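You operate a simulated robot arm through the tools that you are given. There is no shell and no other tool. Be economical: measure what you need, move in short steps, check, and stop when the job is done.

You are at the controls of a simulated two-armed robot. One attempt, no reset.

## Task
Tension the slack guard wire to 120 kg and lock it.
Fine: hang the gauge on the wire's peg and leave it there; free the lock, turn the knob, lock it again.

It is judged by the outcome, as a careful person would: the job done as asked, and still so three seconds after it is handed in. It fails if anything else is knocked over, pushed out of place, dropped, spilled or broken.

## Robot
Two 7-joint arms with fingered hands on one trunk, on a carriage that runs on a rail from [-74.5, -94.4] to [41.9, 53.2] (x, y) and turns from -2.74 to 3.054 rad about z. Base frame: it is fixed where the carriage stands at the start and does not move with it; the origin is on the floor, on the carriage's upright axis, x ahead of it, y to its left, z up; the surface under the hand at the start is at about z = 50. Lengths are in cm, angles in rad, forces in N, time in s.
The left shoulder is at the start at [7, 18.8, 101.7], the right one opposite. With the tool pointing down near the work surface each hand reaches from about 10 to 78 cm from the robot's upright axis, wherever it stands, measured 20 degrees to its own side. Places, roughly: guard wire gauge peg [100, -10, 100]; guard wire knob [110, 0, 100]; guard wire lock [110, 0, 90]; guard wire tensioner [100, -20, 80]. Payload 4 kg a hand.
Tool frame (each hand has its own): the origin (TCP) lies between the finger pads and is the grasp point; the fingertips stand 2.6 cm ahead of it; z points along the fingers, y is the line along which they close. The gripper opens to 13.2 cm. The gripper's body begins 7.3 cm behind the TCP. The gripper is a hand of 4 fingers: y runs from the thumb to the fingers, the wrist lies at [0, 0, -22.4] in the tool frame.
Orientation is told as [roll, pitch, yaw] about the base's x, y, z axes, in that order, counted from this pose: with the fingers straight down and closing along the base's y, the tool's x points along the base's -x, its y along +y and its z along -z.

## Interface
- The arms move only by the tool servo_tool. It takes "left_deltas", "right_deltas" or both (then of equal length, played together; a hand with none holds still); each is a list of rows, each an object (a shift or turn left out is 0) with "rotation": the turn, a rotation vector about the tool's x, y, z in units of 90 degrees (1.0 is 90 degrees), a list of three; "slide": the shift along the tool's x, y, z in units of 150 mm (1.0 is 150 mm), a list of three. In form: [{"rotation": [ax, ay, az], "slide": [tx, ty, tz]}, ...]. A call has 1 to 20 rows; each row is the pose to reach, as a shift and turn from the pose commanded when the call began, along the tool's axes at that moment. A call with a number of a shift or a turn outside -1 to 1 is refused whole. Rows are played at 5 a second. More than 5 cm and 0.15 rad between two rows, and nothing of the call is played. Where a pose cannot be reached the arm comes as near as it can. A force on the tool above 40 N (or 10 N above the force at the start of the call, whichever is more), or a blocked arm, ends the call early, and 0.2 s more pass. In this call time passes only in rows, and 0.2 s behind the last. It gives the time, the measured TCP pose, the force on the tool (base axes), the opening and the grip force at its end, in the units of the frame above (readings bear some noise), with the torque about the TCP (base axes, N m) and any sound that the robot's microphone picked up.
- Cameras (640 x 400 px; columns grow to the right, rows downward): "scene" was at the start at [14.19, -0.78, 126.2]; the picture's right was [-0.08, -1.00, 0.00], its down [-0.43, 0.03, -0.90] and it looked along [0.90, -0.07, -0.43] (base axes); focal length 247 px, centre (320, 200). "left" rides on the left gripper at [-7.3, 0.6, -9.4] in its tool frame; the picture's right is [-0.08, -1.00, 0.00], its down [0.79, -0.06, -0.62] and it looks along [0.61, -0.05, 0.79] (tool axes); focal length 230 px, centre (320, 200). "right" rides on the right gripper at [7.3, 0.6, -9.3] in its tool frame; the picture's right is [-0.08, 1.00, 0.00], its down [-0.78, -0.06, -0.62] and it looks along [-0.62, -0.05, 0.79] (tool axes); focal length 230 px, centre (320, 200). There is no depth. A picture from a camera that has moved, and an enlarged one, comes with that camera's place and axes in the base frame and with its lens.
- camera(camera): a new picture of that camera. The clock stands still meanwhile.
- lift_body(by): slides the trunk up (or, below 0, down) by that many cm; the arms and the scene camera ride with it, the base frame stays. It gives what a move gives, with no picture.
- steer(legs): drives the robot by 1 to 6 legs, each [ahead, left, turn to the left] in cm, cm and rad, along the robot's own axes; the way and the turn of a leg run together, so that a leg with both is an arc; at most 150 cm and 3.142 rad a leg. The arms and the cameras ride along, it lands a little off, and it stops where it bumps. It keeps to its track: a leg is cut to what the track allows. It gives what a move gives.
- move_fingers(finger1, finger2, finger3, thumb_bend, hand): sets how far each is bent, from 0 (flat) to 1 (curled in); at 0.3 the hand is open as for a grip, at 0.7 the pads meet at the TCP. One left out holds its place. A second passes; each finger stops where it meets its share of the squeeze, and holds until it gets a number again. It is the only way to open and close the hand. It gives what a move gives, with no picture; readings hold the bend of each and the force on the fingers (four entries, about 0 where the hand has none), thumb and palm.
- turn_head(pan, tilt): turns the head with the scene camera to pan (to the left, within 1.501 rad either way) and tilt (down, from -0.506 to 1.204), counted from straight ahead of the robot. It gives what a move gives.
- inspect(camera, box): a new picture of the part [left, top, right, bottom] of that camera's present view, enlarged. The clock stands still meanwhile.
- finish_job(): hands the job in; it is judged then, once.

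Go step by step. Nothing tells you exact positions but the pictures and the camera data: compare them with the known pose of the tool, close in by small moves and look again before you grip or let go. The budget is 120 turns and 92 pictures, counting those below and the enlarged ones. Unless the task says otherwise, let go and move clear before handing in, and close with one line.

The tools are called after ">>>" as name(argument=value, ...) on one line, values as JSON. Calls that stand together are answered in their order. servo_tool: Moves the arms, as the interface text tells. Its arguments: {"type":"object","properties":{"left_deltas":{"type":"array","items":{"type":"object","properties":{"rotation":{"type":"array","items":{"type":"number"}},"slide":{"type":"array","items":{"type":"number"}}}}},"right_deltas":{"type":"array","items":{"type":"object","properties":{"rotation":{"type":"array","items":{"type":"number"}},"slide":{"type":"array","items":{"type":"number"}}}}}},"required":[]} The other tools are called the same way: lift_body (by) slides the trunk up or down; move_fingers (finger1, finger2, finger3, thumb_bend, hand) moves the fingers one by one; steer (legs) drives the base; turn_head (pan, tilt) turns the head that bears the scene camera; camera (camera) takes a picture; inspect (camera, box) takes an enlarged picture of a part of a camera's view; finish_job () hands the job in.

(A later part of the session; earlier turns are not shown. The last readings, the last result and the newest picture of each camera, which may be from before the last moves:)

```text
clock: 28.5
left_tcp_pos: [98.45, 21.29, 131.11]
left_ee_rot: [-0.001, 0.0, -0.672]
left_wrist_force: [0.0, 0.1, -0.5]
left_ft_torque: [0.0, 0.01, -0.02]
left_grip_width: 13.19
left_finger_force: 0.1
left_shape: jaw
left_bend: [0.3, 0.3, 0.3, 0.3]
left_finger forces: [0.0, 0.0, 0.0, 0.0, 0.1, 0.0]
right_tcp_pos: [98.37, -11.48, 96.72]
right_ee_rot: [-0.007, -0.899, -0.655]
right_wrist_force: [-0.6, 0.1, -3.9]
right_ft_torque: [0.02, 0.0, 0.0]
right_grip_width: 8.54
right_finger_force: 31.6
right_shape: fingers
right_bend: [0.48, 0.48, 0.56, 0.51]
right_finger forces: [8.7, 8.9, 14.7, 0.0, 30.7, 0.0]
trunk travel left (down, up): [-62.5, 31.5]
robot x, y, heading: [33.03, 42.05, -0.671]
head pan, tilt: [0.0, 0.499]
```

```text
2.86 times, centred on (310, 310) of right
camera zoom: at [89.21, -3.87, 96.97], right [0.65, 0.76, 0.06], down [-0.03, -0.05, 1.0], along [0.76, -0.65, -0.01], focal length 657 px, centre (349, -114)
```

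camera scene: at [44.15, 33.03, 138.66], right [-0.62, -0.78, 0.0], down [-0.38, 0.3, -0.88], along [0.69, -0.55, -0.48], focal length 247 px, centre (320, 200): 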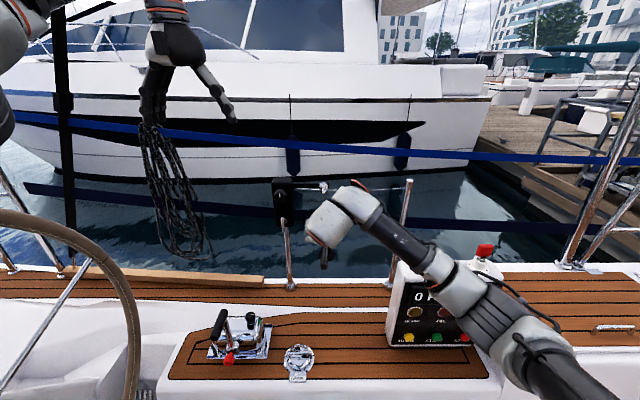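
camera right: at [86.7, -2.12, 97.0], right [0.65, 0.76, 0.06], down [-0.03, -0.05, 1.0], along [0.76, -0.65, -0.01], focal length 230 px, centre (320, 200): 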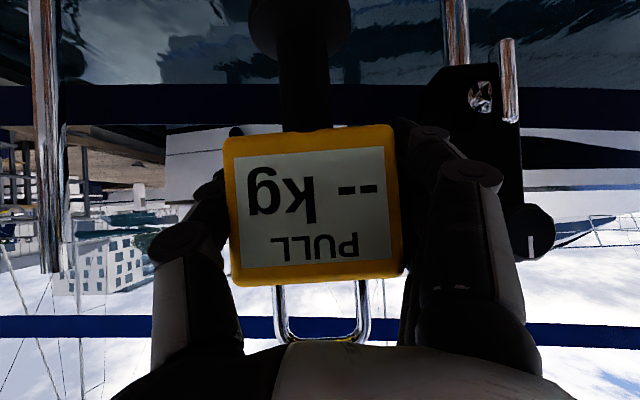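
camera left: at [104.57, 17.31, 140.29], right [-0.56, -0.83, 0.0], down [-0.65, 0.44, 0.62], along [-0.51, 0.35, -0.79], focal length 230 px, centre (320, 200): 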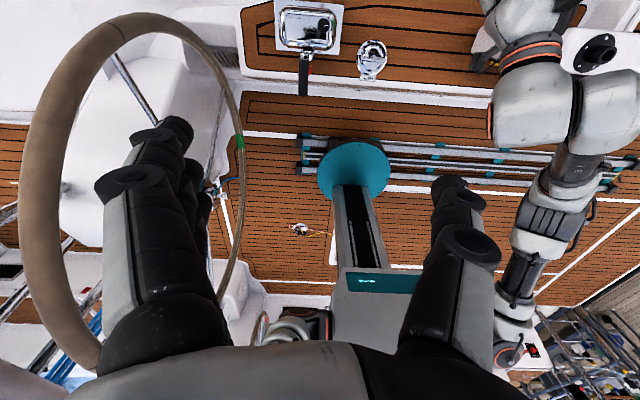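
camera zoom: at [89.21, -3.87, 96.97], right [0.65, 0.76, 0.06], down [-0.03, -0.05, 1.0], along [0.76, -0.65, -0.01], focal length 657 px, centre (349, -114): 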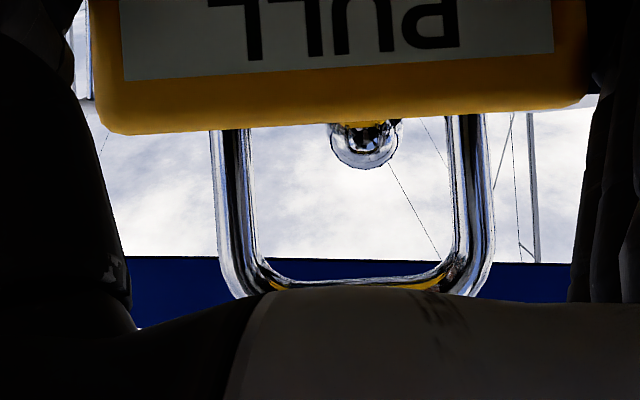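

The peg ball shows inside the shackle opening, centred sideways and slightly low. I'll lower 0.3 cm and go forward 2 cm.

>>> servo_tool(right_deltas=[{"slide": [0.016, 0, 0.013]}, {"slide": [-0.026, 0.001, 0.065]}, {"slide": [-0.067, 0.002, 0.117]}])

>>> inspect(camera="right", box=[200, 240, 420, 380])

>>> inspect(camera="scene", box=[270, 165, 350, 225])

```text
clock: 29.3
left_tcp_pos: [98.49, 21.35, 131.04]
left_ee_rot: [0.001, -0.001, -0.672]
left_wrist_force: [0.0, 0.1, -0.4]
left_ft_torque: [0.0, 0.0, -0.01]
left_grip_width: 13.18
left_finger_force: 0.1
left_shape: jaw
left_bend: [0.3, 0.3, 0.3, 0.3]
left_finger forces: [0.0, 0.1, 0.0, 0.0, 0.0, 0.0]
right_tcp_pos: [99.73, -12.87, 96.43]
right_ee_rot: [-0.007, -0.899, -0.655]
right_wrist_force: [-0.2, -0.2, -3.3]
right_ft_torque: [0.02, 0.01, 0.0]
right_grip_width: 8.54
right_finger_force: 31.9
right_shape: fingers
right_bend: [0.48, 0.48, 0.56, 0.51]
right_finger forces: [8.6, 8.9, 14.6, 0.0, 30.8, 0.1]
trunk travel left (down, up): [-62.5, 31.5]
robot x, y, heading: [33.09, 41.97, -0.671]
head pan, tilt: [0.0, 0.499]
```

```text
2.86 times, centred on (310, 310) of right
camera zoom: at [90.69, -5.18, 96.61], right [0.65, 0.76, 0.06], down [-0.03, -0.05, 1.0], along [0.76, -0.65, -0.01], focal length 657 px, centre (349, -114)
```

zoom: 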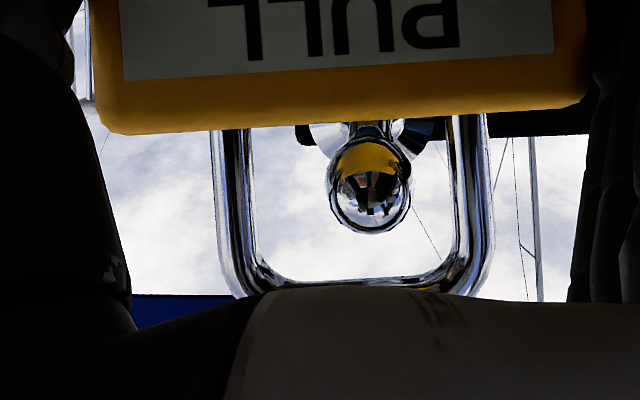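

```text
6.67 times, centred on (310, 195) of scene
camera zoom: at [44.09, 32.98, 138.66], right [-0.62, -0.78, 0.0], down [-0.38, 0.3, -0.88], along [0.69, -0.55, -0.48], focal length 1649 px, centre (387, 233)
```

zoom: 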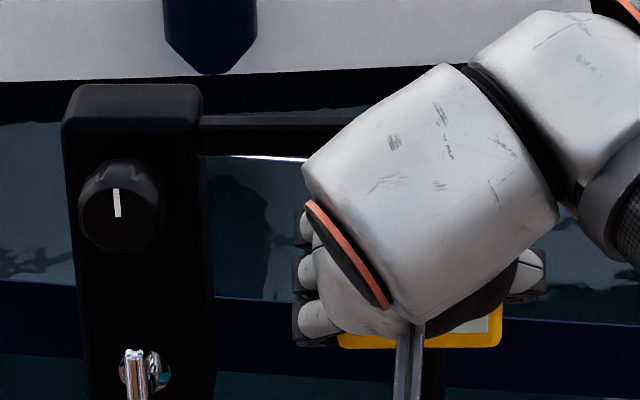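

The ball is now inside the opening with the disc close behind, so the peg is short. I'll advance 1.5 cm more and check.

>>> servo_tool(right_deltas=[{"slide": [-0.031, 0, 0.039]}, {"slide": [-0.062, 0, 0.078]}])

>>> inspect(camera="right", box=[200, 240, 420, 380])

```text
clock: 29.9
left_tcp_pos: [98.48, 21.41, 131.05]
left_ee_rot: [0.001, 0.0, -0.672]
left_wrist_force: [-1.2, -0.2, 0.1]
left_ft_torque: [-0.01, -0.02, 0.03]
left_grip_width: 13.19
left_finger_force: 0.1
left_shape: jaw
left_bend: [0.3, 0.3, 0.3, 0.3]
left_finger forces: [0.0, 0.0, 0.0, 0.1, 0.1, 0.1]
right_tcp_pos: [100.93, -13.81, 96.46]
right_ee_rot: [-0.007, -0.903, -0.657]
right_wrist_force: [-0.3, -0.6, -3.5]
right_ft_torque: [-0.01, -0.01, -0.01]
right_grip_width: 8.54
right_finger_force: 31.9
right_shape: fingers
right_bend: [0.48, 0.48, 0.56, 0.51]
right_finger forces: [8.7, 8.9, 14.8, 0.1, 30.7, 0.0]
trunk travel left (down, up): [-62.5, 31.5]
robot x, y, heading: [32.7, 42.19, -0.67]
head pan, tilt: [0.0, 0.499]
```

```text
2.86 times, centred on (310, 310) of right
camera zoom: at [91.86, -6.14, 96.66], right [0.65, 0.76, 0.06], down [-0.03, -0.05, 1.0], along [0.76, -0.65, -0.01], focal length 657 px, centre (349, -114)
```

zoom: 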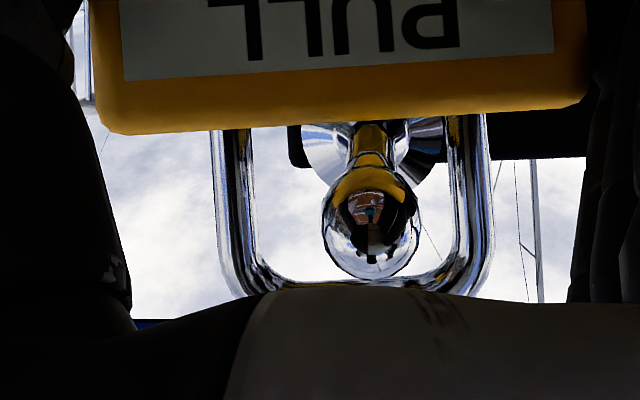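

The ball is now at or just inboard of the shackle plane. I'll advance another 0.9 cm so the shackle sits between ball and disc.

>>> servo_tool(right_deltas=[{"slide": [-0.018, 0, 0.023]}, {"slide": [-0.037, 0, 0.047]}])

>>> inspect(camera="right", box=[200, 240, 420, 380])

>>> camera(camera="right")

```text
clock: 30.5
left_tcp_pos: [98.49, 21.4, 130.97]
left_ee_rot: [-0.001, 0.0, -0.673]
left_wrist_force: [0.2, 0.3, 0.8]
left_ft_torque: [0.03, -0.03, -0.01]
left_grip_width: 13.19
left_finger_force: 0.1
left_shape: jaw
left_bend: [0.3, 0.3, 0.3, 0.3]
left_finger forces: [0.0, 0.0, 0.1, 0.0, 0.0, 0.0]
right_tcp_pos: [101.62, -14.44, 96.56]
right_ee_rot: [-0.008, -0.901, -0.656]
right_wrist_force: [0.4, -0.7, -2.2]
right_ft_torque: [0.0, 0.01, 0.0]
right_grip_width: 8.54
right_finger_force: 31.8
right_shape: fingers
right_bend: [0.48, 0.48, 0.56, 0.51]
right_finger forces: [8.7, 8.8, 14.7, 0.0, 30.8, 0.1]
trunk travel left (down, up): [-62.5, 31.5]
robot x, y, heading: [32.95, 42.05, -0.672]
head pan, tilt: [0.0, 0.499]
```

```text
2.86 times, centred on (310, 310) of right
camera zoom: at [92.55, -6.69, 96.64], right [0.65, 0.76, 0.06], down [-0.03, -0.05, 1.0], along [0.76, -0.65, -0.01], focal length 657 px, centre (349, -114)
```

zoom: 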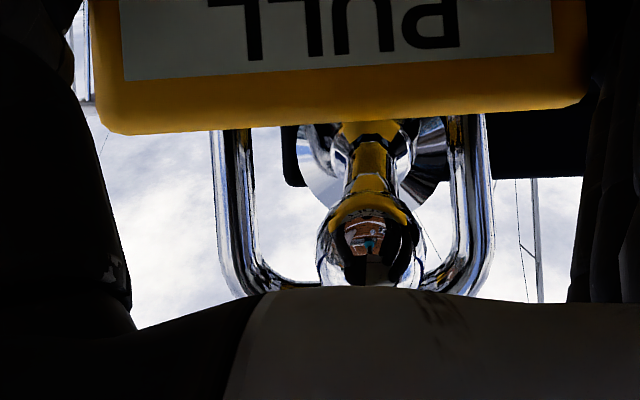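

```text
55 pictures are left
camera right: at [92.55, -6.69, 96.64], right [0.65, 0.76, 0.06], down [-0.03, -0.05, 1.0], along [0.76, -0.65, -0.01], focal length 230 px, centre (320, 200)
```

right: 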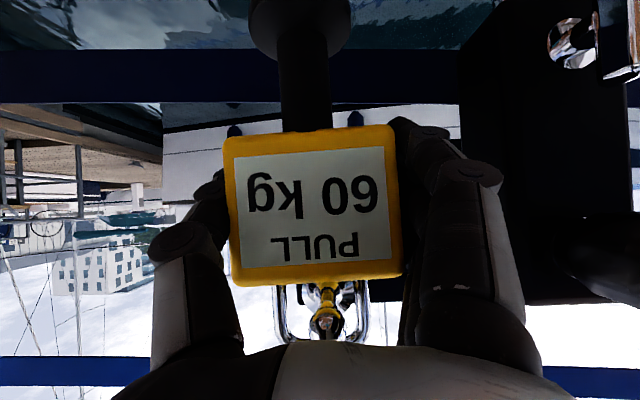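

The gauge now reads 60 kg, so it is on the peg. I'll lower it until the shackle rests on the rod.

>>> servo_tool(right_deltas=[{"slide": [0.016, 0, 0.012]}, {"slide": [0.031, 0, 0.025]}, {"slide": [0.047, 0, 0.037]}])

>>> inspect(camera="right", box=[200, 120, 420, 380])

```text
clock: 31.3
left_tcp_pos: [98.42, 21.28, 131.02]
left_ee_rot: [0.001, -0.001, -0.673]
left_wrist_force: [-0.4, 0.2, 0.4]
left_ft_torque: [0.02, -0.01, 0.0]
left_grip_width: 13.19
left_finger_force: 0.0
left_shape: jaw
left_bend: [0.3, 0.3, 0.3, 0.3]
left_finger forces: [0.0, 0.0, 0.0, 0.0, 0.0, 0.0]
right_tcp_pos: [101.61, -14.35, 95.61]
right_ee_rot: [-0.007, -0.901, -0.655]
right_wrist_force: [-0.2, 0.3, -2.5]
right_ft_torque: [0.03, 0.03, 0.03]
right_grip_width: 8.54
right_finger_force: 31.6
right_shape: fingers
right_bend: [0.48, 0.48, 0.56, 0.51]
right_finger forces: [8.7, 8.8, 14.7, 0.0, 30.8, 0.0]
trunk travel left (down, up): [-62.5, 31.5]
robot x, y, heading: [32.87, 41.38, -0.672]
head pan, tilt: [0.0, 0.499]
```

```text
1.54 times, centred on (310, 250) of right
camera zoom: at [92.59, -6.65, 95.71], right [0.65, 0.76, 0.06], down [-0.03, -0.05, 1.0], along [0.76, -0.65, -0.01], focal length 354 px, centre (335, 123)
```

zoom: 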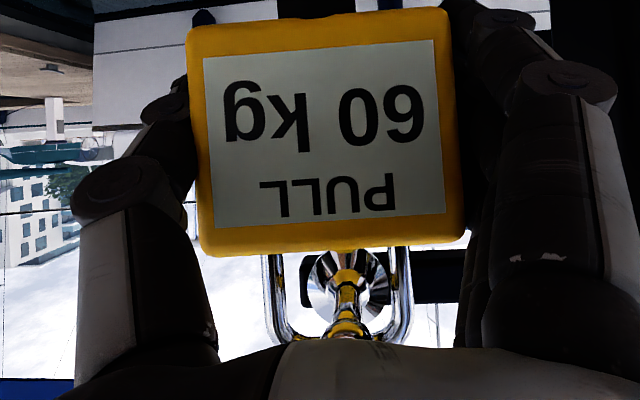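

Not bearing weight yet, so I'll lower in small steps.

>>> servo_tool(right_deltas=[{"slide": [0.01, 0, 0.008]}, {"slide": [0.021, 0, 0.0165]}, {"slide": [0.021, 0, 0.0165]}])

```text
clock: 32.1
left_tcp_pos: [98.43, 21.38, 130.92]
left_ee_rot: [-0.001, 0.0, -0.671]
left_wrist_force: [-0.7, 0.5, -0.1]
left_ft_torque: [0.0, 0.02, -0.01]
left_grip_width: 13.19
left_finger_force: 0.0
left_shape: jaw
left_bend: [0.3, 0.3, 0.3, 0.3]
left_finger forces: [0.0, 0.0, 0.0, 0.0, 0.0, 0.0]
right_tcp_pos: [101.69, -14.43, 95.17]
right_ee_rot: [-0.008, -0.901, -0.655]
right_wrist_force: [-0.2, 1.1, -3.0]
right_ft_torque: [-0.02, -0.01, -0.05]
right_grip_width: 8.54
right_finger_force: 31.6
right_shape: fingers
right_bend: [0.48, 0.48, 0.56, 0.51]
right_finger forces: [8.8, 8.8, 14.7, 0.0, 30.8, 0.0]
trunk travel left (down, up): [-62.5, 31.5]
robot x, y, heading: [32.73, 41.69, -0.671]
head pan, tilt: [0.0, 0.499]
```

>>> servo_tool(right_deltas=[{"slide": [0.01, 0, 0.008]}, {"slide": [0.021, 0, 0.0165]}, {"slide": [0.021, 0, 0.0165]}])

>>> inspect(camera="right", box=[200, 240, 420, 380])

```text
clock: 32.9
left_tcp_pos: [98.25, 21.54, 131.2]
left_ee_rot: [0.0, -0.002, -0.672]
left_wrist_force: [-0.3, 0.4, 0.5]
left_ft_torque: [0.0, 0.0, -0.02]
left_grip_width: 13.19
left_finger_force: 0.1
left_shape: jaw
left_bend: [0.3, 0.3, 0.3, 0.3]
left_finger forces: [0.0, 0.0, 0.0, 0.1, 0.0, 0.0]
right_tcp_pos: [101.56, -14.33, 95.04]
right_ee_rot: [-0.007, -0.904, -0.655]
right_wrist_force: [1.9, -2.2, 7.7]
right_ft_torque: [0.09, 0.06, -0.01]
right_grip_width: 8.57
right_finger_force: 31.4
right_shape: fingers
right_bend: [0.48, 0.48, 0.56, 0.51]
right_finger forces: [8.8, 8.9, 14.4, 0.0, 30.8, 0.1]
trunk travel left (down, up): [-62.5, 31.5]
robot x, y, heading: [32.72, 41.88, -0.672]
head pan, tilt: [0.0, 0.499]
```

```text
2.86 times, centred on (310, 310) of right
camera zoom: at [92.49, -6.61, 95.13], right [0.65, 0.76, 0.06], down [-0.03, -0.05, 1.0], along [0.76, -0.65, 0.0], focal length 657 px, centre (349, -114)
```

zoom: 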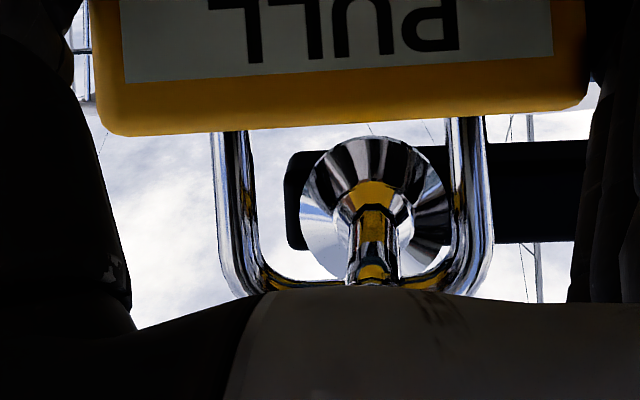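

The shackle is bearing on the rod. I'll ease up slightly and open the hand gently.

>>> servo_tool(right_deltas=[{"slide": [-0.006, 0, -0.005]}])

>>> move_fingers(hand="right", finger1=0.45, finger2=0.45, finger3=0.45, thumb_bend=0.46)

>>> move_fingers(hand="right", finger1=0.38, finger2=0.38, finger3=0.38, thumb_bend=0.32)

>>> camera(camera="right")

```text
clock: 33.3
left_tcp_pos: [98.33, 21.45, 131.03]
left_ee_rot: [0.002, -0.002, -0.671]
left_wrist_force: [-0.2, 1.3, -0.2]
left_ft_torque: [0.03, 0.0, 0.03]
left_grip_width: 13.2
left_finger_force: 0.0
left_shape: jaw
left_bend: [0.3, 0.3, 0.3, 0.3]
left_finger forces: [0.0, 0.0, 0.0, 0.0, 0.0, 0.0]
right_tcp_pos: [101.42, -14.3, 94.96]
right_ee_rot: [-0.007, -0.903, -0.654]
right_wrist_force: [2.2, -1.7, 8.2]
right_ft_torque: [0.12, 0.1, 0.02]
right_grip_width: 8.56
right_finger_force: 30.4
right_shape: fingers
right_bend: [0.48, 0.48, 0.56, 0.51]
right_finger forces: [8.8, 8.8, 14.6, 0.0, 30.6, 0.0]
trunk travel left (down, up): [-62.5, 31.5]
robot x, y, heading: [33.21, 42.0, -0.669]
head pan, tilt: [0.0, 0.499]
```

```text
clock: 34.3
left_tcp_pos: [98.38, 21.42, 130.96]
left_ee_rot: [-0.001, 0.001, -0.67]
left_wrist_force: [0.8, -0.3, 0.2]
left_ft_torque: [-0.02, 0.01, 0.04]
left_grip_width: 13.23
left_finger_force: 0.1
left_shape: jaw
left_bend: [0.3, 0.3, 0.3, 0.3]
left_finger forces: [0.0, 0.0, 0.0, 0.0, 0.0, 0.0]
right_tcp_pos: [101.54, -14.26, 94.83]
right_ee_rot: [-0.009, -0.902, -0.656]
right_wrist_force: [-0.7, -0.1, -0.3]
right_ft_torque: [-0.02, -0.05, -0.02]
right_grip_width: 8.91
right_finger_force: 2.2
right_shape: fingers
right_bend: [0.44, 0.44, 0.45, 0.46]
right_finger forces: [0.9, 0.7, 0.6, 0.1, 2.4, 0.0]
trunk travel left (down, up): [-62.5, 31.5]
robot x, y, heading: [32.88, 41.84, -0.674]
head pan, tilt: [0.0, 0.499]
```

```text
clock: 35.3
left_tcp_pos: [98.34, 21.33, 131.14]
left_ee_rot: [-0.001, 0.001, -0.672]
left_wrist_force: [0.2, 0.0, 0.0]
left_ft_torque: [-0.01, 0.01, 0.0]
left_grip_width: 13.19
left_finger_force: 0.0
left_shape: jaw
left_bend: [0.3, 0.3, 0.3, 0.3]
left_finger forces: [0.0, 0.0, 0.0, 0.0, 0.1, 0.0]
right_tcp_pos: [101.66, -14.34, 94.91]
right_ee_rot: [-0.006, -0.902, -0.655]
right_wrist_force: [0.4, -0.3, 0.0]
right_ft_torque: [-0.02, 0.0, -0.02]
right_grip_width: 11.95
right_finger_force: 0.1
right_shape: fingers
right_bend: [0.38, 0.38, 0.38, 0.32]
right_finger forces: [0.1, 0.1, 0.1, 0.0, 0.0, 0.1]
trunk travel left (down, up): [-62.5, 31.5]
robot x, y, heading: [33.11, 41.65, -0.673]
head pan, tilt: [0.0, 0.499]
```

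```text
52 pictures are left
camera right: at [92.48, -6.63, 95.05], right [0.65, 0.76, 0.06], down [-0.03, -0.05, 1.0], along [0.76, -0.65, -0.01], focal length 230 px, centre (320, 200)
```

right: 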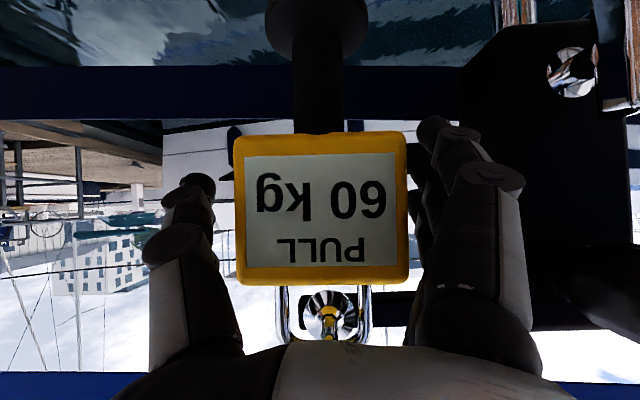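

Gauge hangs freely showing 60 kg. I'll back the right hand straight off inboard.

>>> servo_tool(right_deltas=[{"slide": [0, 0.02, 0]}, {"slide": [0.1, 0.02, -0.125]}, {"slide": [0.28, 0.02, -0.355]}, {"slide": [0.46, 0.02, -0.58]}, {"slide": [0.62, 0.02, -0.78]}, {"slide": [0.746, 0.02, -0.94]}])

>>> camera(camera="right")

>>> camera(camera="scene")

```text
clock: 36.7
left_tcp_pos: [98.27, 21.46, 131.11]
left_ee_rot: [0.001, 0.001, -0.67]
left_wrist_force: [0.6, -0.5, 0.7]
left_ft_torque: [-0.01, 0.01, 0.0]
left_grip_width: 13.21
left_finger_force: 0.0
left_shape: jaw
left_bend: [0.3, 0.3, 0.3, 0.3]
left_finger forces: [0.0, 0.0, 0.0, 0.1, 0.0, 0.0]
right_tcp_pos: [87.52, -2.9, 95.02]
right_ee_rot: [-0.007, -0.903, -0.656]
right_wrist_force: [-0.5, 0.5, -0.8]
right_ft_torque: [0.03, -0.01, 0.01]
right_grip_width: 11.97
right_finger_force: 0.1
right_shape: fingers
right_bend: [0.38, 0.38, 0.38, 0.32]
right_finger forces: [0.0, 0.0, 0.0, 0.1, 0.0, 0.0]
trunk travel left (down, up): [-62.5, 31.5]
robot x, y, heading: [33.01, 41.87, -0.675]
head pan, tilt: [0.0, 0.499]
```

```text
51 pictures are left
camera right: at [78.46, 4.81, 95.19], right [0.65, 0.76, 0.06], down [-0.03, -0.05, 1.0], along [0.76, -0.65, -0.01], focal length 230 px, centre (320, 200)
```

right: 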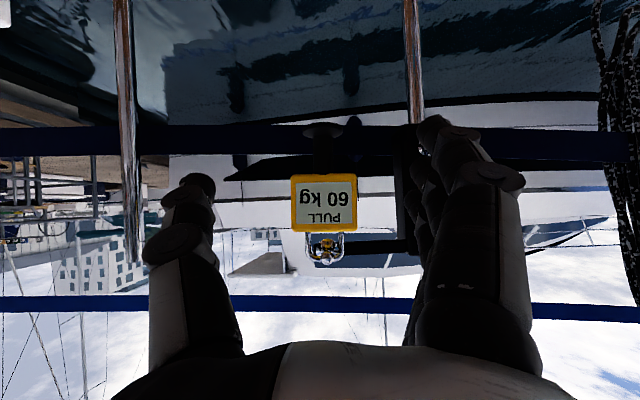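

```text
50 pictures are left
camera scene: at [43.98, 33.02, 138.68], right [-0.62, -0.78, 0.0], down [-0.37, 0.3, -0.88], along [0.69, -0.55, -0.48], focal length 247 px, centre (320, 200)
```

scene: 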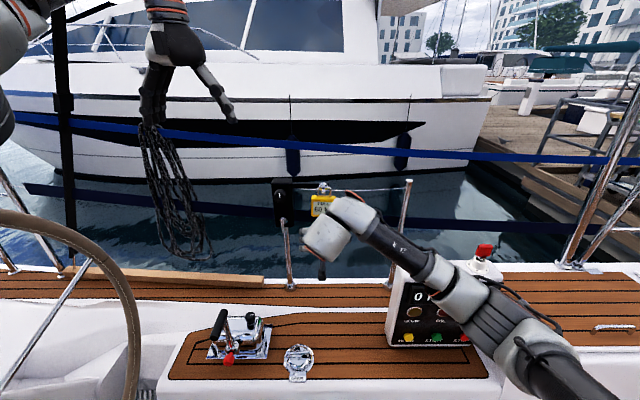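

The gauge hangs on the peg and is readable from the head camera. I'll move the right hand aside and study the lock lever and knob.

>>> servo_tool(right_deltas=[{"slide": [0, -0.3, 0]}, {"slide": [0, -0.6, 0]}, {"slide": [0, -0.9, 0]}])

>>> inspect(camera="scene", box=[260, 165, 350, 245])

>>> inspect(camera="right", box=[400, 60, 640, 260])

```text
clock: 37.5
left_tcp_pos: [98.4, 21.28, 131.07]
left_ee_rot: [0.0, 0.0, -0.672]
left_wrist_force: [0.5, -0.2, -0.2]
left_ft_torque: [0.01, -0.03, -0.01]
left_grip_width: 13.2
left_finger_force: 0.1
left_shape: jaw
left_bend: [0.3, 0.3, 0.3, 0.3]
left_finger forces: [0.1, 0.0, 0.1, 0.0, 0.0, 0.0]
right_tcp_pos: [79.33, -13.76, 95.04]
right_ee_rot: [-0.005, -0.904, -0.657]
right_wrist_force: [0.3, -0.8, -0.5]
right_ft_torque: [-0.01, -0.02, -0.01]
right_grip_width: 11.95
right_finger_force: 0.1
right_shape: fingers
right_bend: [0.38, 0.38, 0.38, 0.32]
right_finger forces: [0.1, 0.0, 0.1, 0.0, 0.0, 0.0]
trunk travel left (down, up): [-62.5, 31.5]
robot x, y, heading: [32.94, 41.48, -0.67]
head pan, tilt: [0.0, 0.499]
```

```text
5.00 times, centred on (305, 205) of scene
camera zoom: at [43.93, 32.91, 138.68], right [-0.62, -0.78, 0.0], down [-0.37, 0.3, -0.88], along [0.69, -0.55, -0.48], focal length 1237 px, centre (395, 175)
```

zoom: 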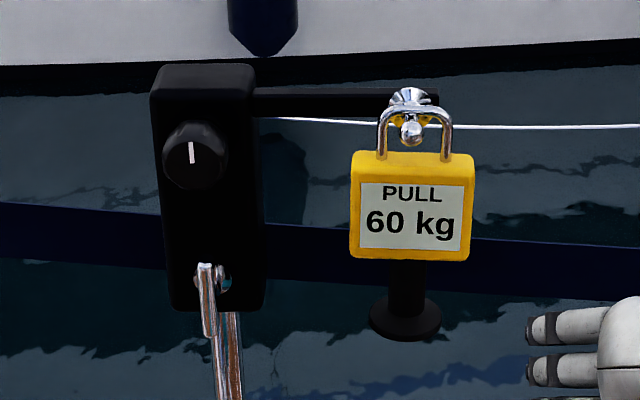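

```text
2.00 times, centred on (520, 160) of right
camera zoom: at [70.17, -6.05, 95.19], right [0.65, 0.76, 0.06], down [-0.03, -0.05, 1.0], along [0.76, -0.65, -0.01], focal length 460 px, centre (-80, 280)
```

zoom: 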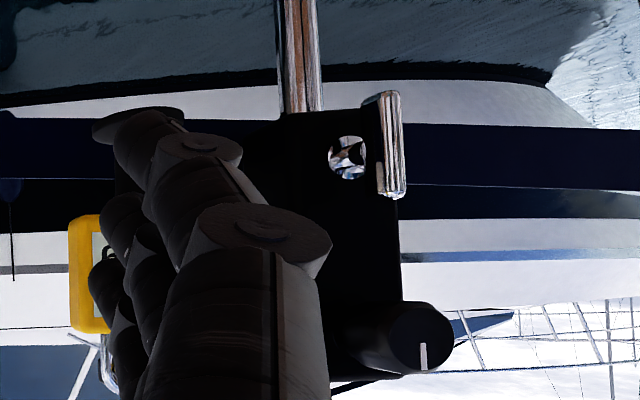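

The lock is a T-bar lever (about 6 cm, vertical) at about u 65.8, v 87, z 89. The knob is at about u 65.8, front face v≈86, z≈100.4. I'll bring the left hand round to point outboard in front of the box.

>>> servo_tool(left_deltas=[{"slide": [-0.02, -0.066, 0.083], "rotation": [0, -0.083, 0]}, {"slide": [-0.04, -0.132, 0.167], "rotation": [0, -0.167, 0]}, {"slide": [-0.06, -0.198, 0.25], "rotation": [0, -0.25, 0]}, {"slide": [-0.08, -0.264, 0.333], "rotation": [0, -0.333, 0]}, {"slide": [-0.1, -0.33, 0.417], "rotation": [0, -0.417, 0]}, {"slide": [-0.12, -0.396, 0.5], "rotation": [0, -0.5, 0]}, {"slide": [-0.14, -0.462, 0.583], "rotation": [0, -0.583, 0]}, {"slide": [-0.16, -0.528, 0.667], "rotation": [0, -0.667, 0]}, {"slide": [-0.18, -0.594, 0.75], "rotation": [0, -0.75, 0]}, {"slide": [-0.2, -0.66, 0.833], "rotation": [0, -0.833, 0]}, {"slide": [-0.22, -0.726, 0.917], "rotation": [0, -0.917, 0]}, {"slide": [-0.24, -0.793, 1.0], "rotation": [0, -1.0, 0]}])

>>> camera(camera="left")

>>> camera(camera="scene")

```text
clock: 40.1
left_tcp_pos: [93.51, 9.74, 115.99]
left_ee_rot: [2.874, -1.568, 2.738]
left_wrist_force: [0.5, -0.1, 0.2]
left_ft_torque: [0.01, 0.0, 0.05]
left_grip_width: 13.19
left_finger_force: 0.0
left_shape: jaw
left_bend: [0.3, 0.3, 0.3, 0.3]
left_finger forces: [0.0, 0.1, 0.1, 0.1, 0.1, 0.1]
right_tcp_pos: [79.18, -13.75, 94.98]
right_ee_rot: [-0.002, -0.904, -0.658]
right_wrist_force: [0.2, -0.5, 0.3]
right_ft_torque: [0.01, 0.01, 0.0]
right_grip_width: 11.97
right_finger_force: 0.0
right_shape: fingers
right_bend: [0.38, 0.38, 0.38, 0.32]
right_finger forces: [0.0, 0.0, 0.0, 0.0, 0.1, 0.1]
trunk travel left (down, up): [-62.5, 31.5]
robot x, y, heading: [32.95, 41.85, -0.676]
head pan, tilt: [0.0, 0.499]
```

```text
47 pictures are left
camera left: at [86.53, 15.98, 123.28], right [-0.62, -0.78, 0.08], down [-0.52, 0.34, -0.79], along [0.59, -0.53, -0.61], focal length 230 px, centre (320, 200)
```

left: 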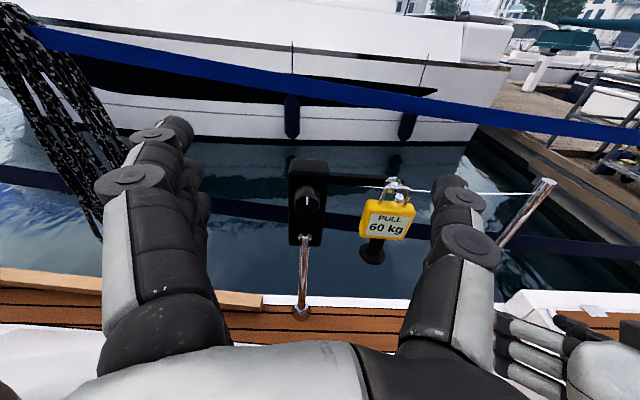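

```text
46 pictures are left
camera scene: at [43.82, 32.83, 138.68], right [-0.62, -0.78, 0.0], down [-0.37, 0.3, -0.88], along [0.69, -0.55, -0.48], focal length 247 px, centre (320, 200)
```

scene: 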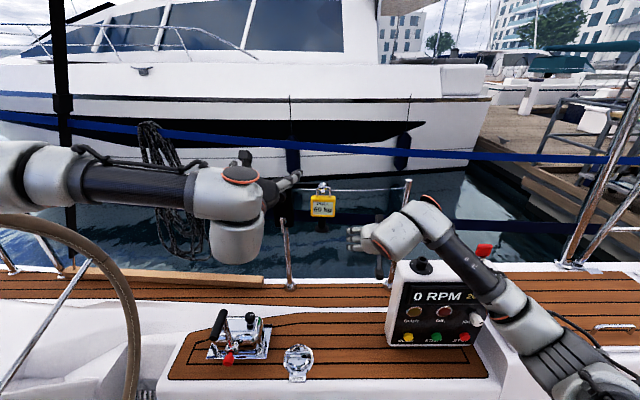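

The left camera looks forward over the hand and sees the box and gauge well. For wheel clearance I'll pull the right hand back and shift the robot 8 cm right.

>>> servo_tool(right_deltas=[{"slide": [0, 0, -0.28]}, {"slide": [0, 0, -0.56]}, {"slide": [0, 0, -0.85]}])

>>> steer(legs=[[0, -8, 0.005]])

```text
clock: 40.9
left_tcp_pos: [93.74, 9.94, 115.95]
left_ee_rot: [-2.251, -1.568, 1.576]
left_wrist_force: [-0.2, 0.2, 0.0]
left_ft_torque: [0.0, -0.02, 0.0]
left_grip_width: 13.19
left_finger_force: 0.1
left_shape: jaw
left_bend: [0.3, 0.3, 0.3, 0.3]
left_finger forces: [0.0, 0.1, 0.0, 0.0, 0.0, 0.0]
right_tcp_pos: [71.63, -7.66, 102.98]
right_ee_rot: [-0.009, -0.902, -0.657]
right_wrist_force: [-0.1, -0.1, -0.1]
right_ft_torque: [-0.02, 0.0, 0.02]
right_grip_width: 11.96
right_finger_force: 0.1
right_shape: fingers
right_bend: [0.38, 0.38, 0.38, 0.32]
right_finger forces: [0.1, 0.0, 0.0, 0.0, 0.0, 0.0]
trunk travel left (down, up): [-62.5, 31.5]
robot x, y, heading: [32.9, 42.03, -0.669]
head pan, tilt: [0.0, 0.499]
```

```text
clock: 42.0
left_tcp_pos: [89.08, 4.07, 115.92]
left_ee_rot: [-2.259, -1.571, 1.592]
left_wrist_force: [-0.2, -0.3, -0.1]
left_ft_torque: [-0.01, 0.0, 0.03]
left_grip_width: 13.18
left_finger_force: 0.1
left_shape: jaw
left_bend: [0.3, 0.3, 0.3, 0.3]
left_finger forces: [0.0, 0.0, 0.0, 0.1, 0.1, 0.1]
right_tcp_pos: [66.97, -13.7, 102.77]
right_ee_rot: [-0.008, -0.901, -0.65]
right_wrist_force: [0.2, -0.2, 0.8]
right_ft_torque: [0.0, 0.02, 0.03]
right_grip_width: 11.98
right_finger_force: 0.0
right_shape: fingers
right_bend: [0.38, 0.38, 0.38, 0.32]
right_finger forces: [0.0, 0.0, 0.1, 0.0, 0.0, 0.0]
trunk travel left (down, up): [-62.5, 31.5]
robot x, y, heading: [28.03, 35.78, -0.666]
head pan, tilt: [0.0, 0.499]
```

Now I'll line the left hand up with the box column and drop to knob height, still inboard, then look.

>>> servo_tool(left_deltas=[{"slide": [0.25, 0.122, 0]}, {"slide": [0.5, 0.244, 0]}, {"slide": [0.75, 0.366, 0]}, {"slide": [1.0, 0.487, 0]}])

>>> camera(camera="left")

>>> camera(camera="scene")

```text
clock: 43.0
left_tcp_pos: [90.44, 6.74, 102.96]
left_ee_rot: [-0.025, -1.56, -0.62]
left_wrist_force: [0.1, -0.5, -0.6]
left_ft_torque: [-0.01, -0.02, 0.03]
left_grip_width: 13.19
left_finger_force: 0.0
left_shape: jaw
left_bend: [0.3, 0.3, 0.3, 0.3]
left_finger forces: [0.0, 0.0, 0.0, 0.1, 0.0, 0.0]
left hand out of reach, approached as far as the arm can: row 3, 4
right_tcp_pos: [67.07, -13.78, 102.79]
right_ee_rot: [-0.007, -0.9, -0.65]
right_wrist_force: [0.3, -0.5, 1.3]
right_ft_torque: [0.01, 0.01, -0.01]
right_grip_width: 11.97
right_finger_force: 0.1
right_shape: fingers
right_bend: [0.38, 0.38, 0.38, 0.32]
right_finger forces: [0.1, 0.0, 0.0, 0.1, 0.1, 0.0]
trunk travel left (down, up): [-62.5, 31.5]
robot x, y, heading: [27.92, 35.26, -0.672]
head pan, tilt: [0.0, 0.499]
```

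```text
45 pictures are left
camera left: at [83.47, 12.86, 110.34], right [-0.6, -0.8, 0.08], down [-0.54, 0.33, -0.78], along [0.59, -0.51, -0.62], focal length 230 px, centre (320, 200)
```

left: 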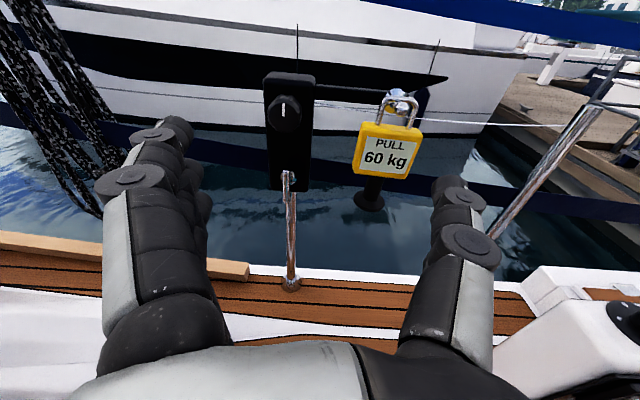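

```text
44 pictures are left
camera scene: at [39.25, 26.81, 138.67], right [-0.62, -0.79, 0.0], down [-0.38, 0.3, -0.88], along [0.69, -0.54, -0.48], focal length 247 px, centre (320, 200)
```

scene: 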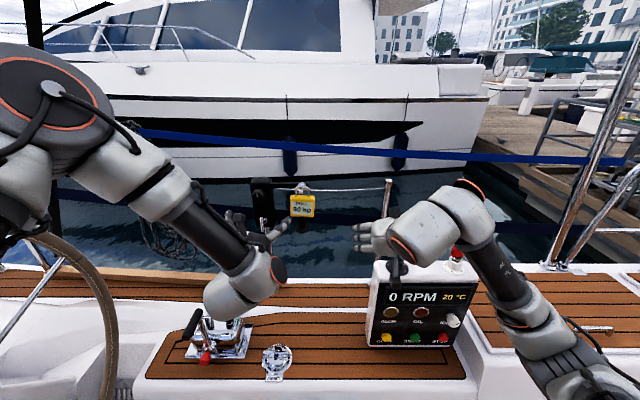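

The arm is near a joint limit at this low a hand position. Lowering the trunk 18 cm should fix that (the elbow is well clear of the wheel now).

>>> lift_body(by=-18)

>>> servo_tool(left_deltas=[{"slide": [-0.1, 0, 0.1]}, {"slide": [-0.2, 0, 0.2]}])

>>> camera(camera="left")

```text
clock: 45.0
left_tcp_pos: [90.5, 6.84, 84.97]
left_ee_rot: [-0.028, -1.558, -0.617]
left_wrist_force: [0.5, -0.5, -0.2]
left_ft_torque: [0.02, 0.0, 0.02]
left_grip_width: 13.18
left_finger_force: 0.0
left_shape: jaw
left_bend: [0.3, 0.3, 0.3, 0.3]
left_finger forces: [0.0, 0.1, 0.0, 0.0, 0.0, 0.0]
right_tcp_pos: [67.21, -13.7, 84.92]
right_ee_rot: [-0.007, -0.903, -0.648]
right_wrist_force: [0.2, -0.1, -1.3]
right_ft_torque: [0.01, 0.02, 0.02]
right_grip_width: 11.94
right_finger_force: 0.1
right_shape: fingers
right_bend: [0.38, 0.38, 0.38, 0.32]
right_finger forces: [0.0, 0.0, 0.1, 0.1, 0.0, 0.0]
trunk travel left (down, up): [-44.5, 49.5]
robot x, y, heading: [27.79, 36.13, -0.666]
head pan, tilt: [0.0, 0.499]
```

```text
clock: 45.6
left_tcp_pos: [92.93, 5.0, 88.04]
left_ee_rot: [-0.001, -1.557, -0.644]
left_wrist_force: [0.3, 0.2, -0.5]
left_ft_torque: [0.0, 0.02, 0.02]
left_grip_width: 13.18
left_finger_force: 0.1
left_shape: jaw
left_bend: [0.3, 0.3, 0.3, 0.3]
left_finger forces: [0.1, 0.0, 0.0, 0.0, 0.0, 0.0]
right_tcp_pos: [67.12, -13.7, 84.89]
right_ee_rot: [-0.006, -0.903, -0.65]
right_wrist_force: [-0.6, 0.4, -0.2]
right_ft_torque: [-0.03, -0.01, 0.03]
right_grip_width: 11.97
right_finger_force: 0.0
right_shape: fingers
right_bend: [0.38, 0.38, 0.38, 0.32]
right_finger forces: [0.1, 0.1, 0.0, 0.1, 0.0, 0.0]
trunk travel left (down, up): [-44.5, 49.5]
robot x, y, heading: [27.98, 36.0, -0.666]
head pan, tilt: [0.0, 0.499]
```

```text
43 pictures are left
camera left: at [85.92, 11.04, 95.44], right [-0.6, -0.8, 0.08], down [-0.54, 0.33, -0.78], along [0.59, -0.51, -0.63], focal length 230 px, centre (320, 200)
```

left: 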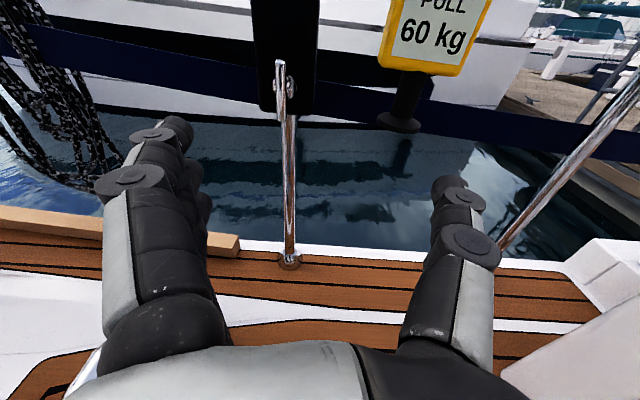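

The lever position agrees with the earlier estimate (u 65.9, v 87.1, z 88.8). I'll zoom in on it before approaching.

>>> inspect(camera="left", box=[240, 20, 340, 140])

>>> inspect(camera="right", box=[400, 100, 640, 300])

```text
3.33 times, centred on (290, 80) of left
camera zoom: at [85.92, 11.04, 95.44], right [-0.6, -0.8, 0.08], down [-0.54, 0.33, -0.78], along [0.59, -0.51, -0.63], focal length 767 px, centre (420, 600)
```

zoom: 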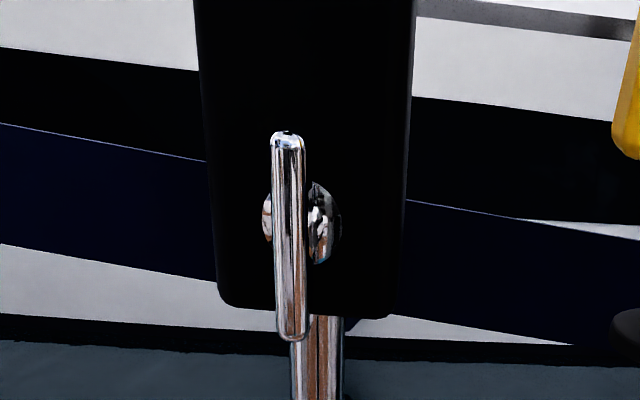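

```text
2.00 times, centred on (520, 200) of right
camera zoom: at [57.97, -6.01, 85.01], right [0.65, 0.76, 0.06], down [-0.03, -0.05, 1.0], along [0.76, -0.65, -0.01], focal length 460 px, centre (-80, 200)
```

zoom: 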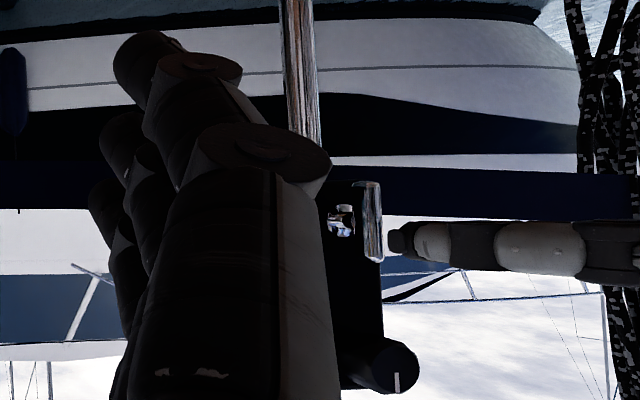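

It's a T-bar centred on its shaft. I'll align the left hand on it and approach to about 7 cm.

>>> servo_tool(left_deltas=[{"slide": [-0.02, 0.1, 0.1]}, {"slide": [-0.04, 0.2, 0.33]}, {"slide": [-0.053, 0.28, 0.56]}, {"slide": [-0.053, 0.28, 0.72]}])

>>> camera(camera="left")

```text
clock: 46.6
left_tcp_pos: [103.2, 0.43, 89.97]
left_ee_rot: [-0.001, -1.539, -0.626]
left_wrist_force: [0.3, 0.2, 0.1]
left_ft_torque: [-0.01, 0.02, 0.01]
left_grip_width: 13.21
left_finger_force: 0.0
left_shape: jaw
left_bend: [0.3, 0.3, 0.3, 0.3]
left_finger forces: [0.1, 0.0, 0.1, 0.1, 0.0, 0.0]
left hand out of reach, approached as far as the arm can: row 2, 3, 4
right_tcp_pos: [67.06, -13.66, 84.77]
right_ee_rot: [-0.007, -0.899, -0.649]
right_wrist_force: [0.3, -0.3, 0.5]
right_ft_torque: [0.0, -0.01, 0.0]
right_grip_width: 11.99
right_finger_force: 0.1
right_shape: fingers
right_bend: [0.38, 0.38, 0.38, 0.32]
right_finger forces: [0.0, 0.0, 0.0, 0.0, 0.0, 0.0]
trunk travel left (down, up): [-44.5, 49.5]
robot x, y, heading: [28.13, 35.58, -0.667]
head pan, tilt: [0.0, 0.499]
```

```text
40 pictures are left
camera left: at [96.1, 6.33, 97.46], right [-0.58, -0.81, 0.08], down [-0.55, 0.33, -0.77], along [0.59, -0.49, -0.64], focal length 230 px, centre (320, 200)
```

left: 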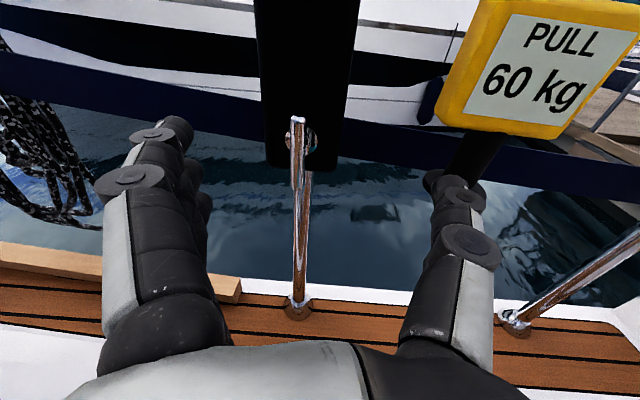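

The arm is again near a limit from the trunk being high. I'll lower the trunk 8 cm and bring the hand back up by the same.

>>> lift_body(by=-8)

>>> servo_tool(left_deltas=[{"slide": [-0.2, 0.05, 0]}, {"slide": [-0.45, 0.11, 0], "rotation": [0, 0, 0]}])

>>> camera(camera="left")

```text
clock: 47.7
left_tcp_pos: [103.23, 0.55, 82.05]
left_ee_rot: [0.001, -1.542, -0.628]
left_wrist_force: [0.3, -0.5, 0.4]
left_ft_torque: [0.0, 0.02, 0.0]
left_grip_width: 13.18
left_finger_force: 0.0
left_shape: jaw
left_bend: [0.3, 0.3, 0.3, 0.3]
left_finger forces: [0.0, 0.0, 0.1, 0.0, 0.0, 0.0]
right_tcp_pos: [66.97, -13.69, 76.86]
right_ee_rot: [-0.006, -0.904, -0.65]
right_wrist_force: [-0.5, 1.1, 0.6]
right_ft_torque: [0.01, 0.03, 0.01]
right_grip_width: 12.02
right_finger_force: 0.0
right_shape: fingers
right_bend: [0.38, 0.38, 0.38, 0.32]
right_finger forces: [0.0, 0.0, 0.0, 0.0, 0.1, 0.0]
trunk travel left (down, up): [-36.5, 57.5]
robot x, y, heading: [28.08, 35.89, -0.664]
head pan, tilt: [0.0, 0.499]
```

```text
clock: 48.3
left_tcp_pos: [104.37, 1.71, 88.66]
left_ee_rot: [0.015, -1.542, -0.64]
left_wrist_force: [0.4, 0.4, -1.0]
left_ft_torque: [-0.01, 0.01, 0.01]
left_grip_width: 13.21
left_finger_force: 0.1
left_shape: jaw
left_bend: [0.3, 0.3, 0.3, 0.3]
left_finger forces: [0.0, 0.0, 0.0, 0.1, 0.1, 0.0]
right_tcp_pos: [67.08, -13.67, 76.81]
right_ee_rot: [-0.01, -0.901, -0.648]
right_wrist_force: [0.2, 0.3, -0.5]
right_ft_torque: [-0.02, 0.01, 0.01]
right_grip_width: 11.98
right_finger_force: 0.0
right_shape: fingers
right_bend: [0.38, 0.38, 0.38, 0.32]
right_finger forces: [0.0, 0.0, 0.0, 0.0, 0.1, 0.1]
trunk travel left (down, up): [-36.5, 57.5]
robot x, y, heading: [28.07, 35.74, -0.667]
head pan, tilt: [0.0, 0.499]
```

```text
39 pictures are left
camera left: at [97.33, 7.66, 96.19], right [-0.58, -0.81, 0.08], down [-0.55, 0.33, -0.77], along [0.6, -0.49, -0.64], focal length 230 px, centre (320, 200)
```

left: 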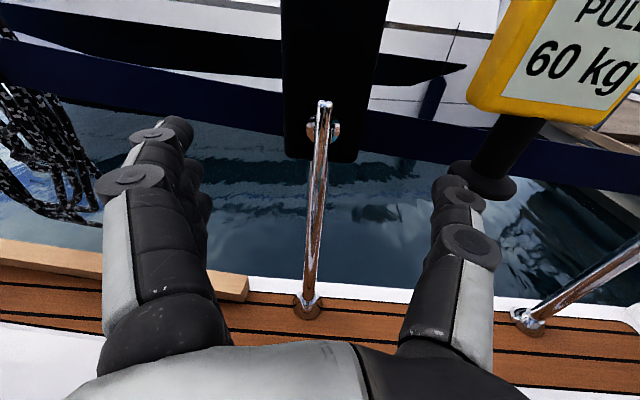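

The bar is centred between the fingers. I'll advance 4 cm so the pads surround it, tips short of the box face.

>>> servo_tool(left_deltas=[{"slide": [0, 0, 0.14]}, {"slide": [0, 0, 0.27]}])

>>> camera(camera="left")

>>> inspect(camera="scene", box=[200, 130, 320, 230])

```text
clock: 48.9
left_tcp_pos: [107.57, -0.67, 88.63]
left_ee_rot: [0.02, -1.543, -0.643]
left_wrist_force: [0.4, -0.3, 0.0]
left_ft_torque: [0.02, 0.02, 0.02]
left_grip_width: 13.21
left_finger_force: 0.1
left_shape: jaw
left_bend: [0.3, 0.3, 0.3, 0.3]
left_finger forces: [0.0, 0.1, 0.0, 0.1, 0.1, 0.0]
right_tcp_pos: [67.12, -13.74, 76.86]
right_ee_rot: [-0.008, -0.899, -0.651]
right_wrist_force: [-0.3, 0.1, -0.2]
right_ft_torque: [-0.04, -0.01, -0.02]
right_grip_width: 11.97
right_finger_force: 0.0
right_shape: fingers
right_bend: [0.38, 0.38, 0.38, 0.32]
right_finger forces: [0.0, 0.1, 0.1, 0.0, 0.1, 0.1]
trunk travel left (down, up): [-36.5, 57.5]
robot x, y, heading: [28.03, 35.91, -0.675]
head pan, tilt: [0.0, 0.499]
```

```text
38 pictures are left
camera left: at [100.55, 5.24, 96.19], right [-0.58, -0.81, 0.08], down [-0.55, 0.32, -0.77], along [0.6, -0.49, -0.64], focal length 230 px, centre (320, 200)
```

left: 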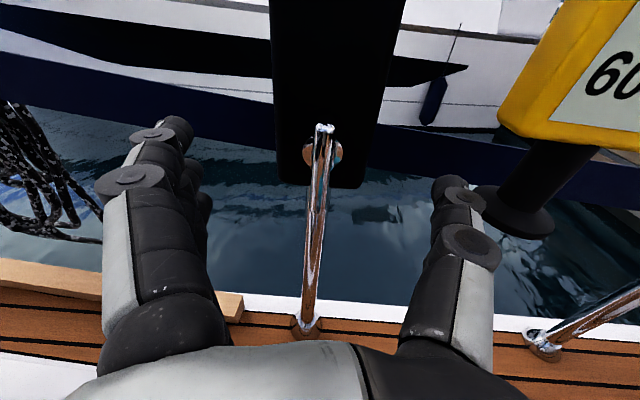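

```text
4.00 times, centred on (260, 180) of scene
camera zoom: at [39.22, 26.88, 112.67], right [-0.62, -0.79, 0.0], down [-0.38, 0.3, -0.88], along [0.69, -0.54, -0.48], focal length 989 px, centre (560, 280)
```

zoom: 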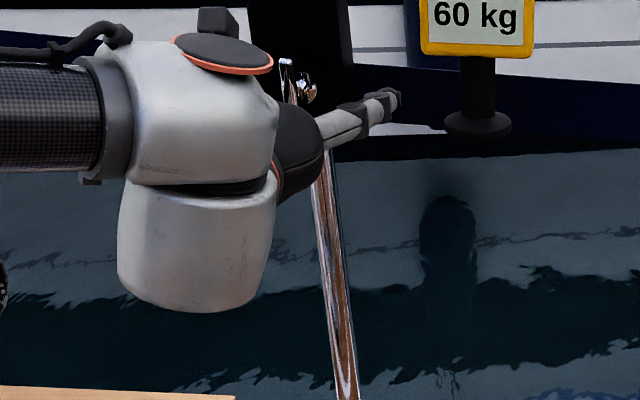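

The bar sits about 2 cm beyond the TCP. I'll advance 0.6 cm more and close gently on it.

>>> servo_tool(left_deltas=[{"slide": [0, 0, 0.04]}])

>>> move_fingers(hand="left", finger1=0.62, finger2=0.62, finger3=0.62, thumb_bend=0.62)

>>> camera(camera="left")

```text
clock: 49.3
left_tcp_pos: [107.98, -0.96, 88.58]
left_ee_rot: [0.013, -1.542, -0.642]
left_wrist_force: [-0.3, 0.2, 0.2]
left_ft_torque: [-0.01, -0.01, 0.01]
left_grip_width: 13.2
left_finger_force: 0.0
left_shape: jaw
left_bend: [0.3, 0.3, 0.3, 0.3]
left_finger forces: [0.0, 0.0, 0.0, 0.0, 0.0, 0.1]
right_tcp_pos: [67.06, -13.74, 76.78]
right_ee_rot: [-0.006, -0.901, -0.649]
right_wrist_force: [-0.5, 0.5, -0.2]
right_ft_torque: [-0.03, 0.0, 0.02]
right_grip_width: 11.97
right_finger_force: 0.0
right_shape: fingers
right_bend: [0.38, 0.38, 0.38, 0.32]
right_finger forces: [0.0, 0.0, 0.0, 0.0, 0.0, 0.1]
trunk travel left (down, up): [-36.5, 57.5]
robot x, y, heading: [28.48, 35.62, -0.664]
head pan, tilt: [0.0, 0.499]
```

```text
clock: 50.3
left_tcp_pos: [108.04, -0.98, 88.67]
left_ee_rot: [0.006, -1.541, -0.631]
left_wrist_force: [0.4, 0.2, -0.3]
left_ft_torque: [0.03, -0.01, -0.01]
left_grip_width: 3.4
left_finger_force: 0.1
left_shape: fingers
left_bend: [0.62, 0.62, 0.62, 0.62]
left_finger forces: [0.1, 0.0, 0.1, 0.0, 0.0, 0.1]
right_tcp_pos: [67.03, -13.72, 76.82]
right_ee_rot: [-0.007, -0.902, -0.648]
right_wrist_force: [0.3, 0.0, 0.2]
right_ft_torque: [0.01, 0.02, -0.01]
right_grip_width: 11.95
right_finger_force: 0.0
right_shape: fingers
right_bend: [0.38, 0.38, 0.38, 0.32]
right_finger forces: [0.1, 0.0, 0.0, 0.0, 0.0, 0.0]
trunk travel left (down, up): [-36.5, 57.5]
robot x, y, heading: [27.78, 35.41, -0.666]
head pan, tilt: [0.0, 0.499]
```

```text
36 pictures are left
camera left: at [100.95, 4.87, 96.15], right [-0.58, -0.81, 0.08], down [-0.55, 0.33, -0.77], along [0.6, -0.49, -0.64], focal length 230 px, centre (320, 200)
```

left: 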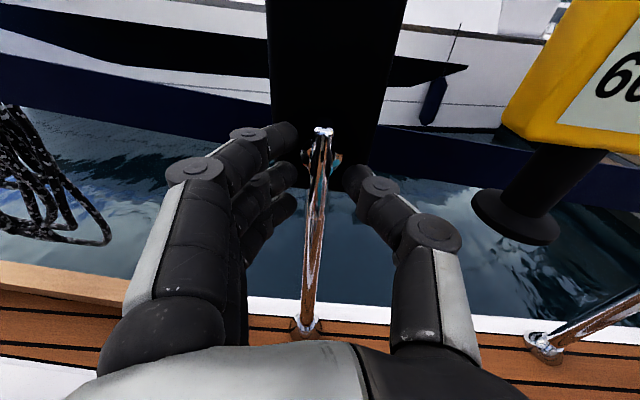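

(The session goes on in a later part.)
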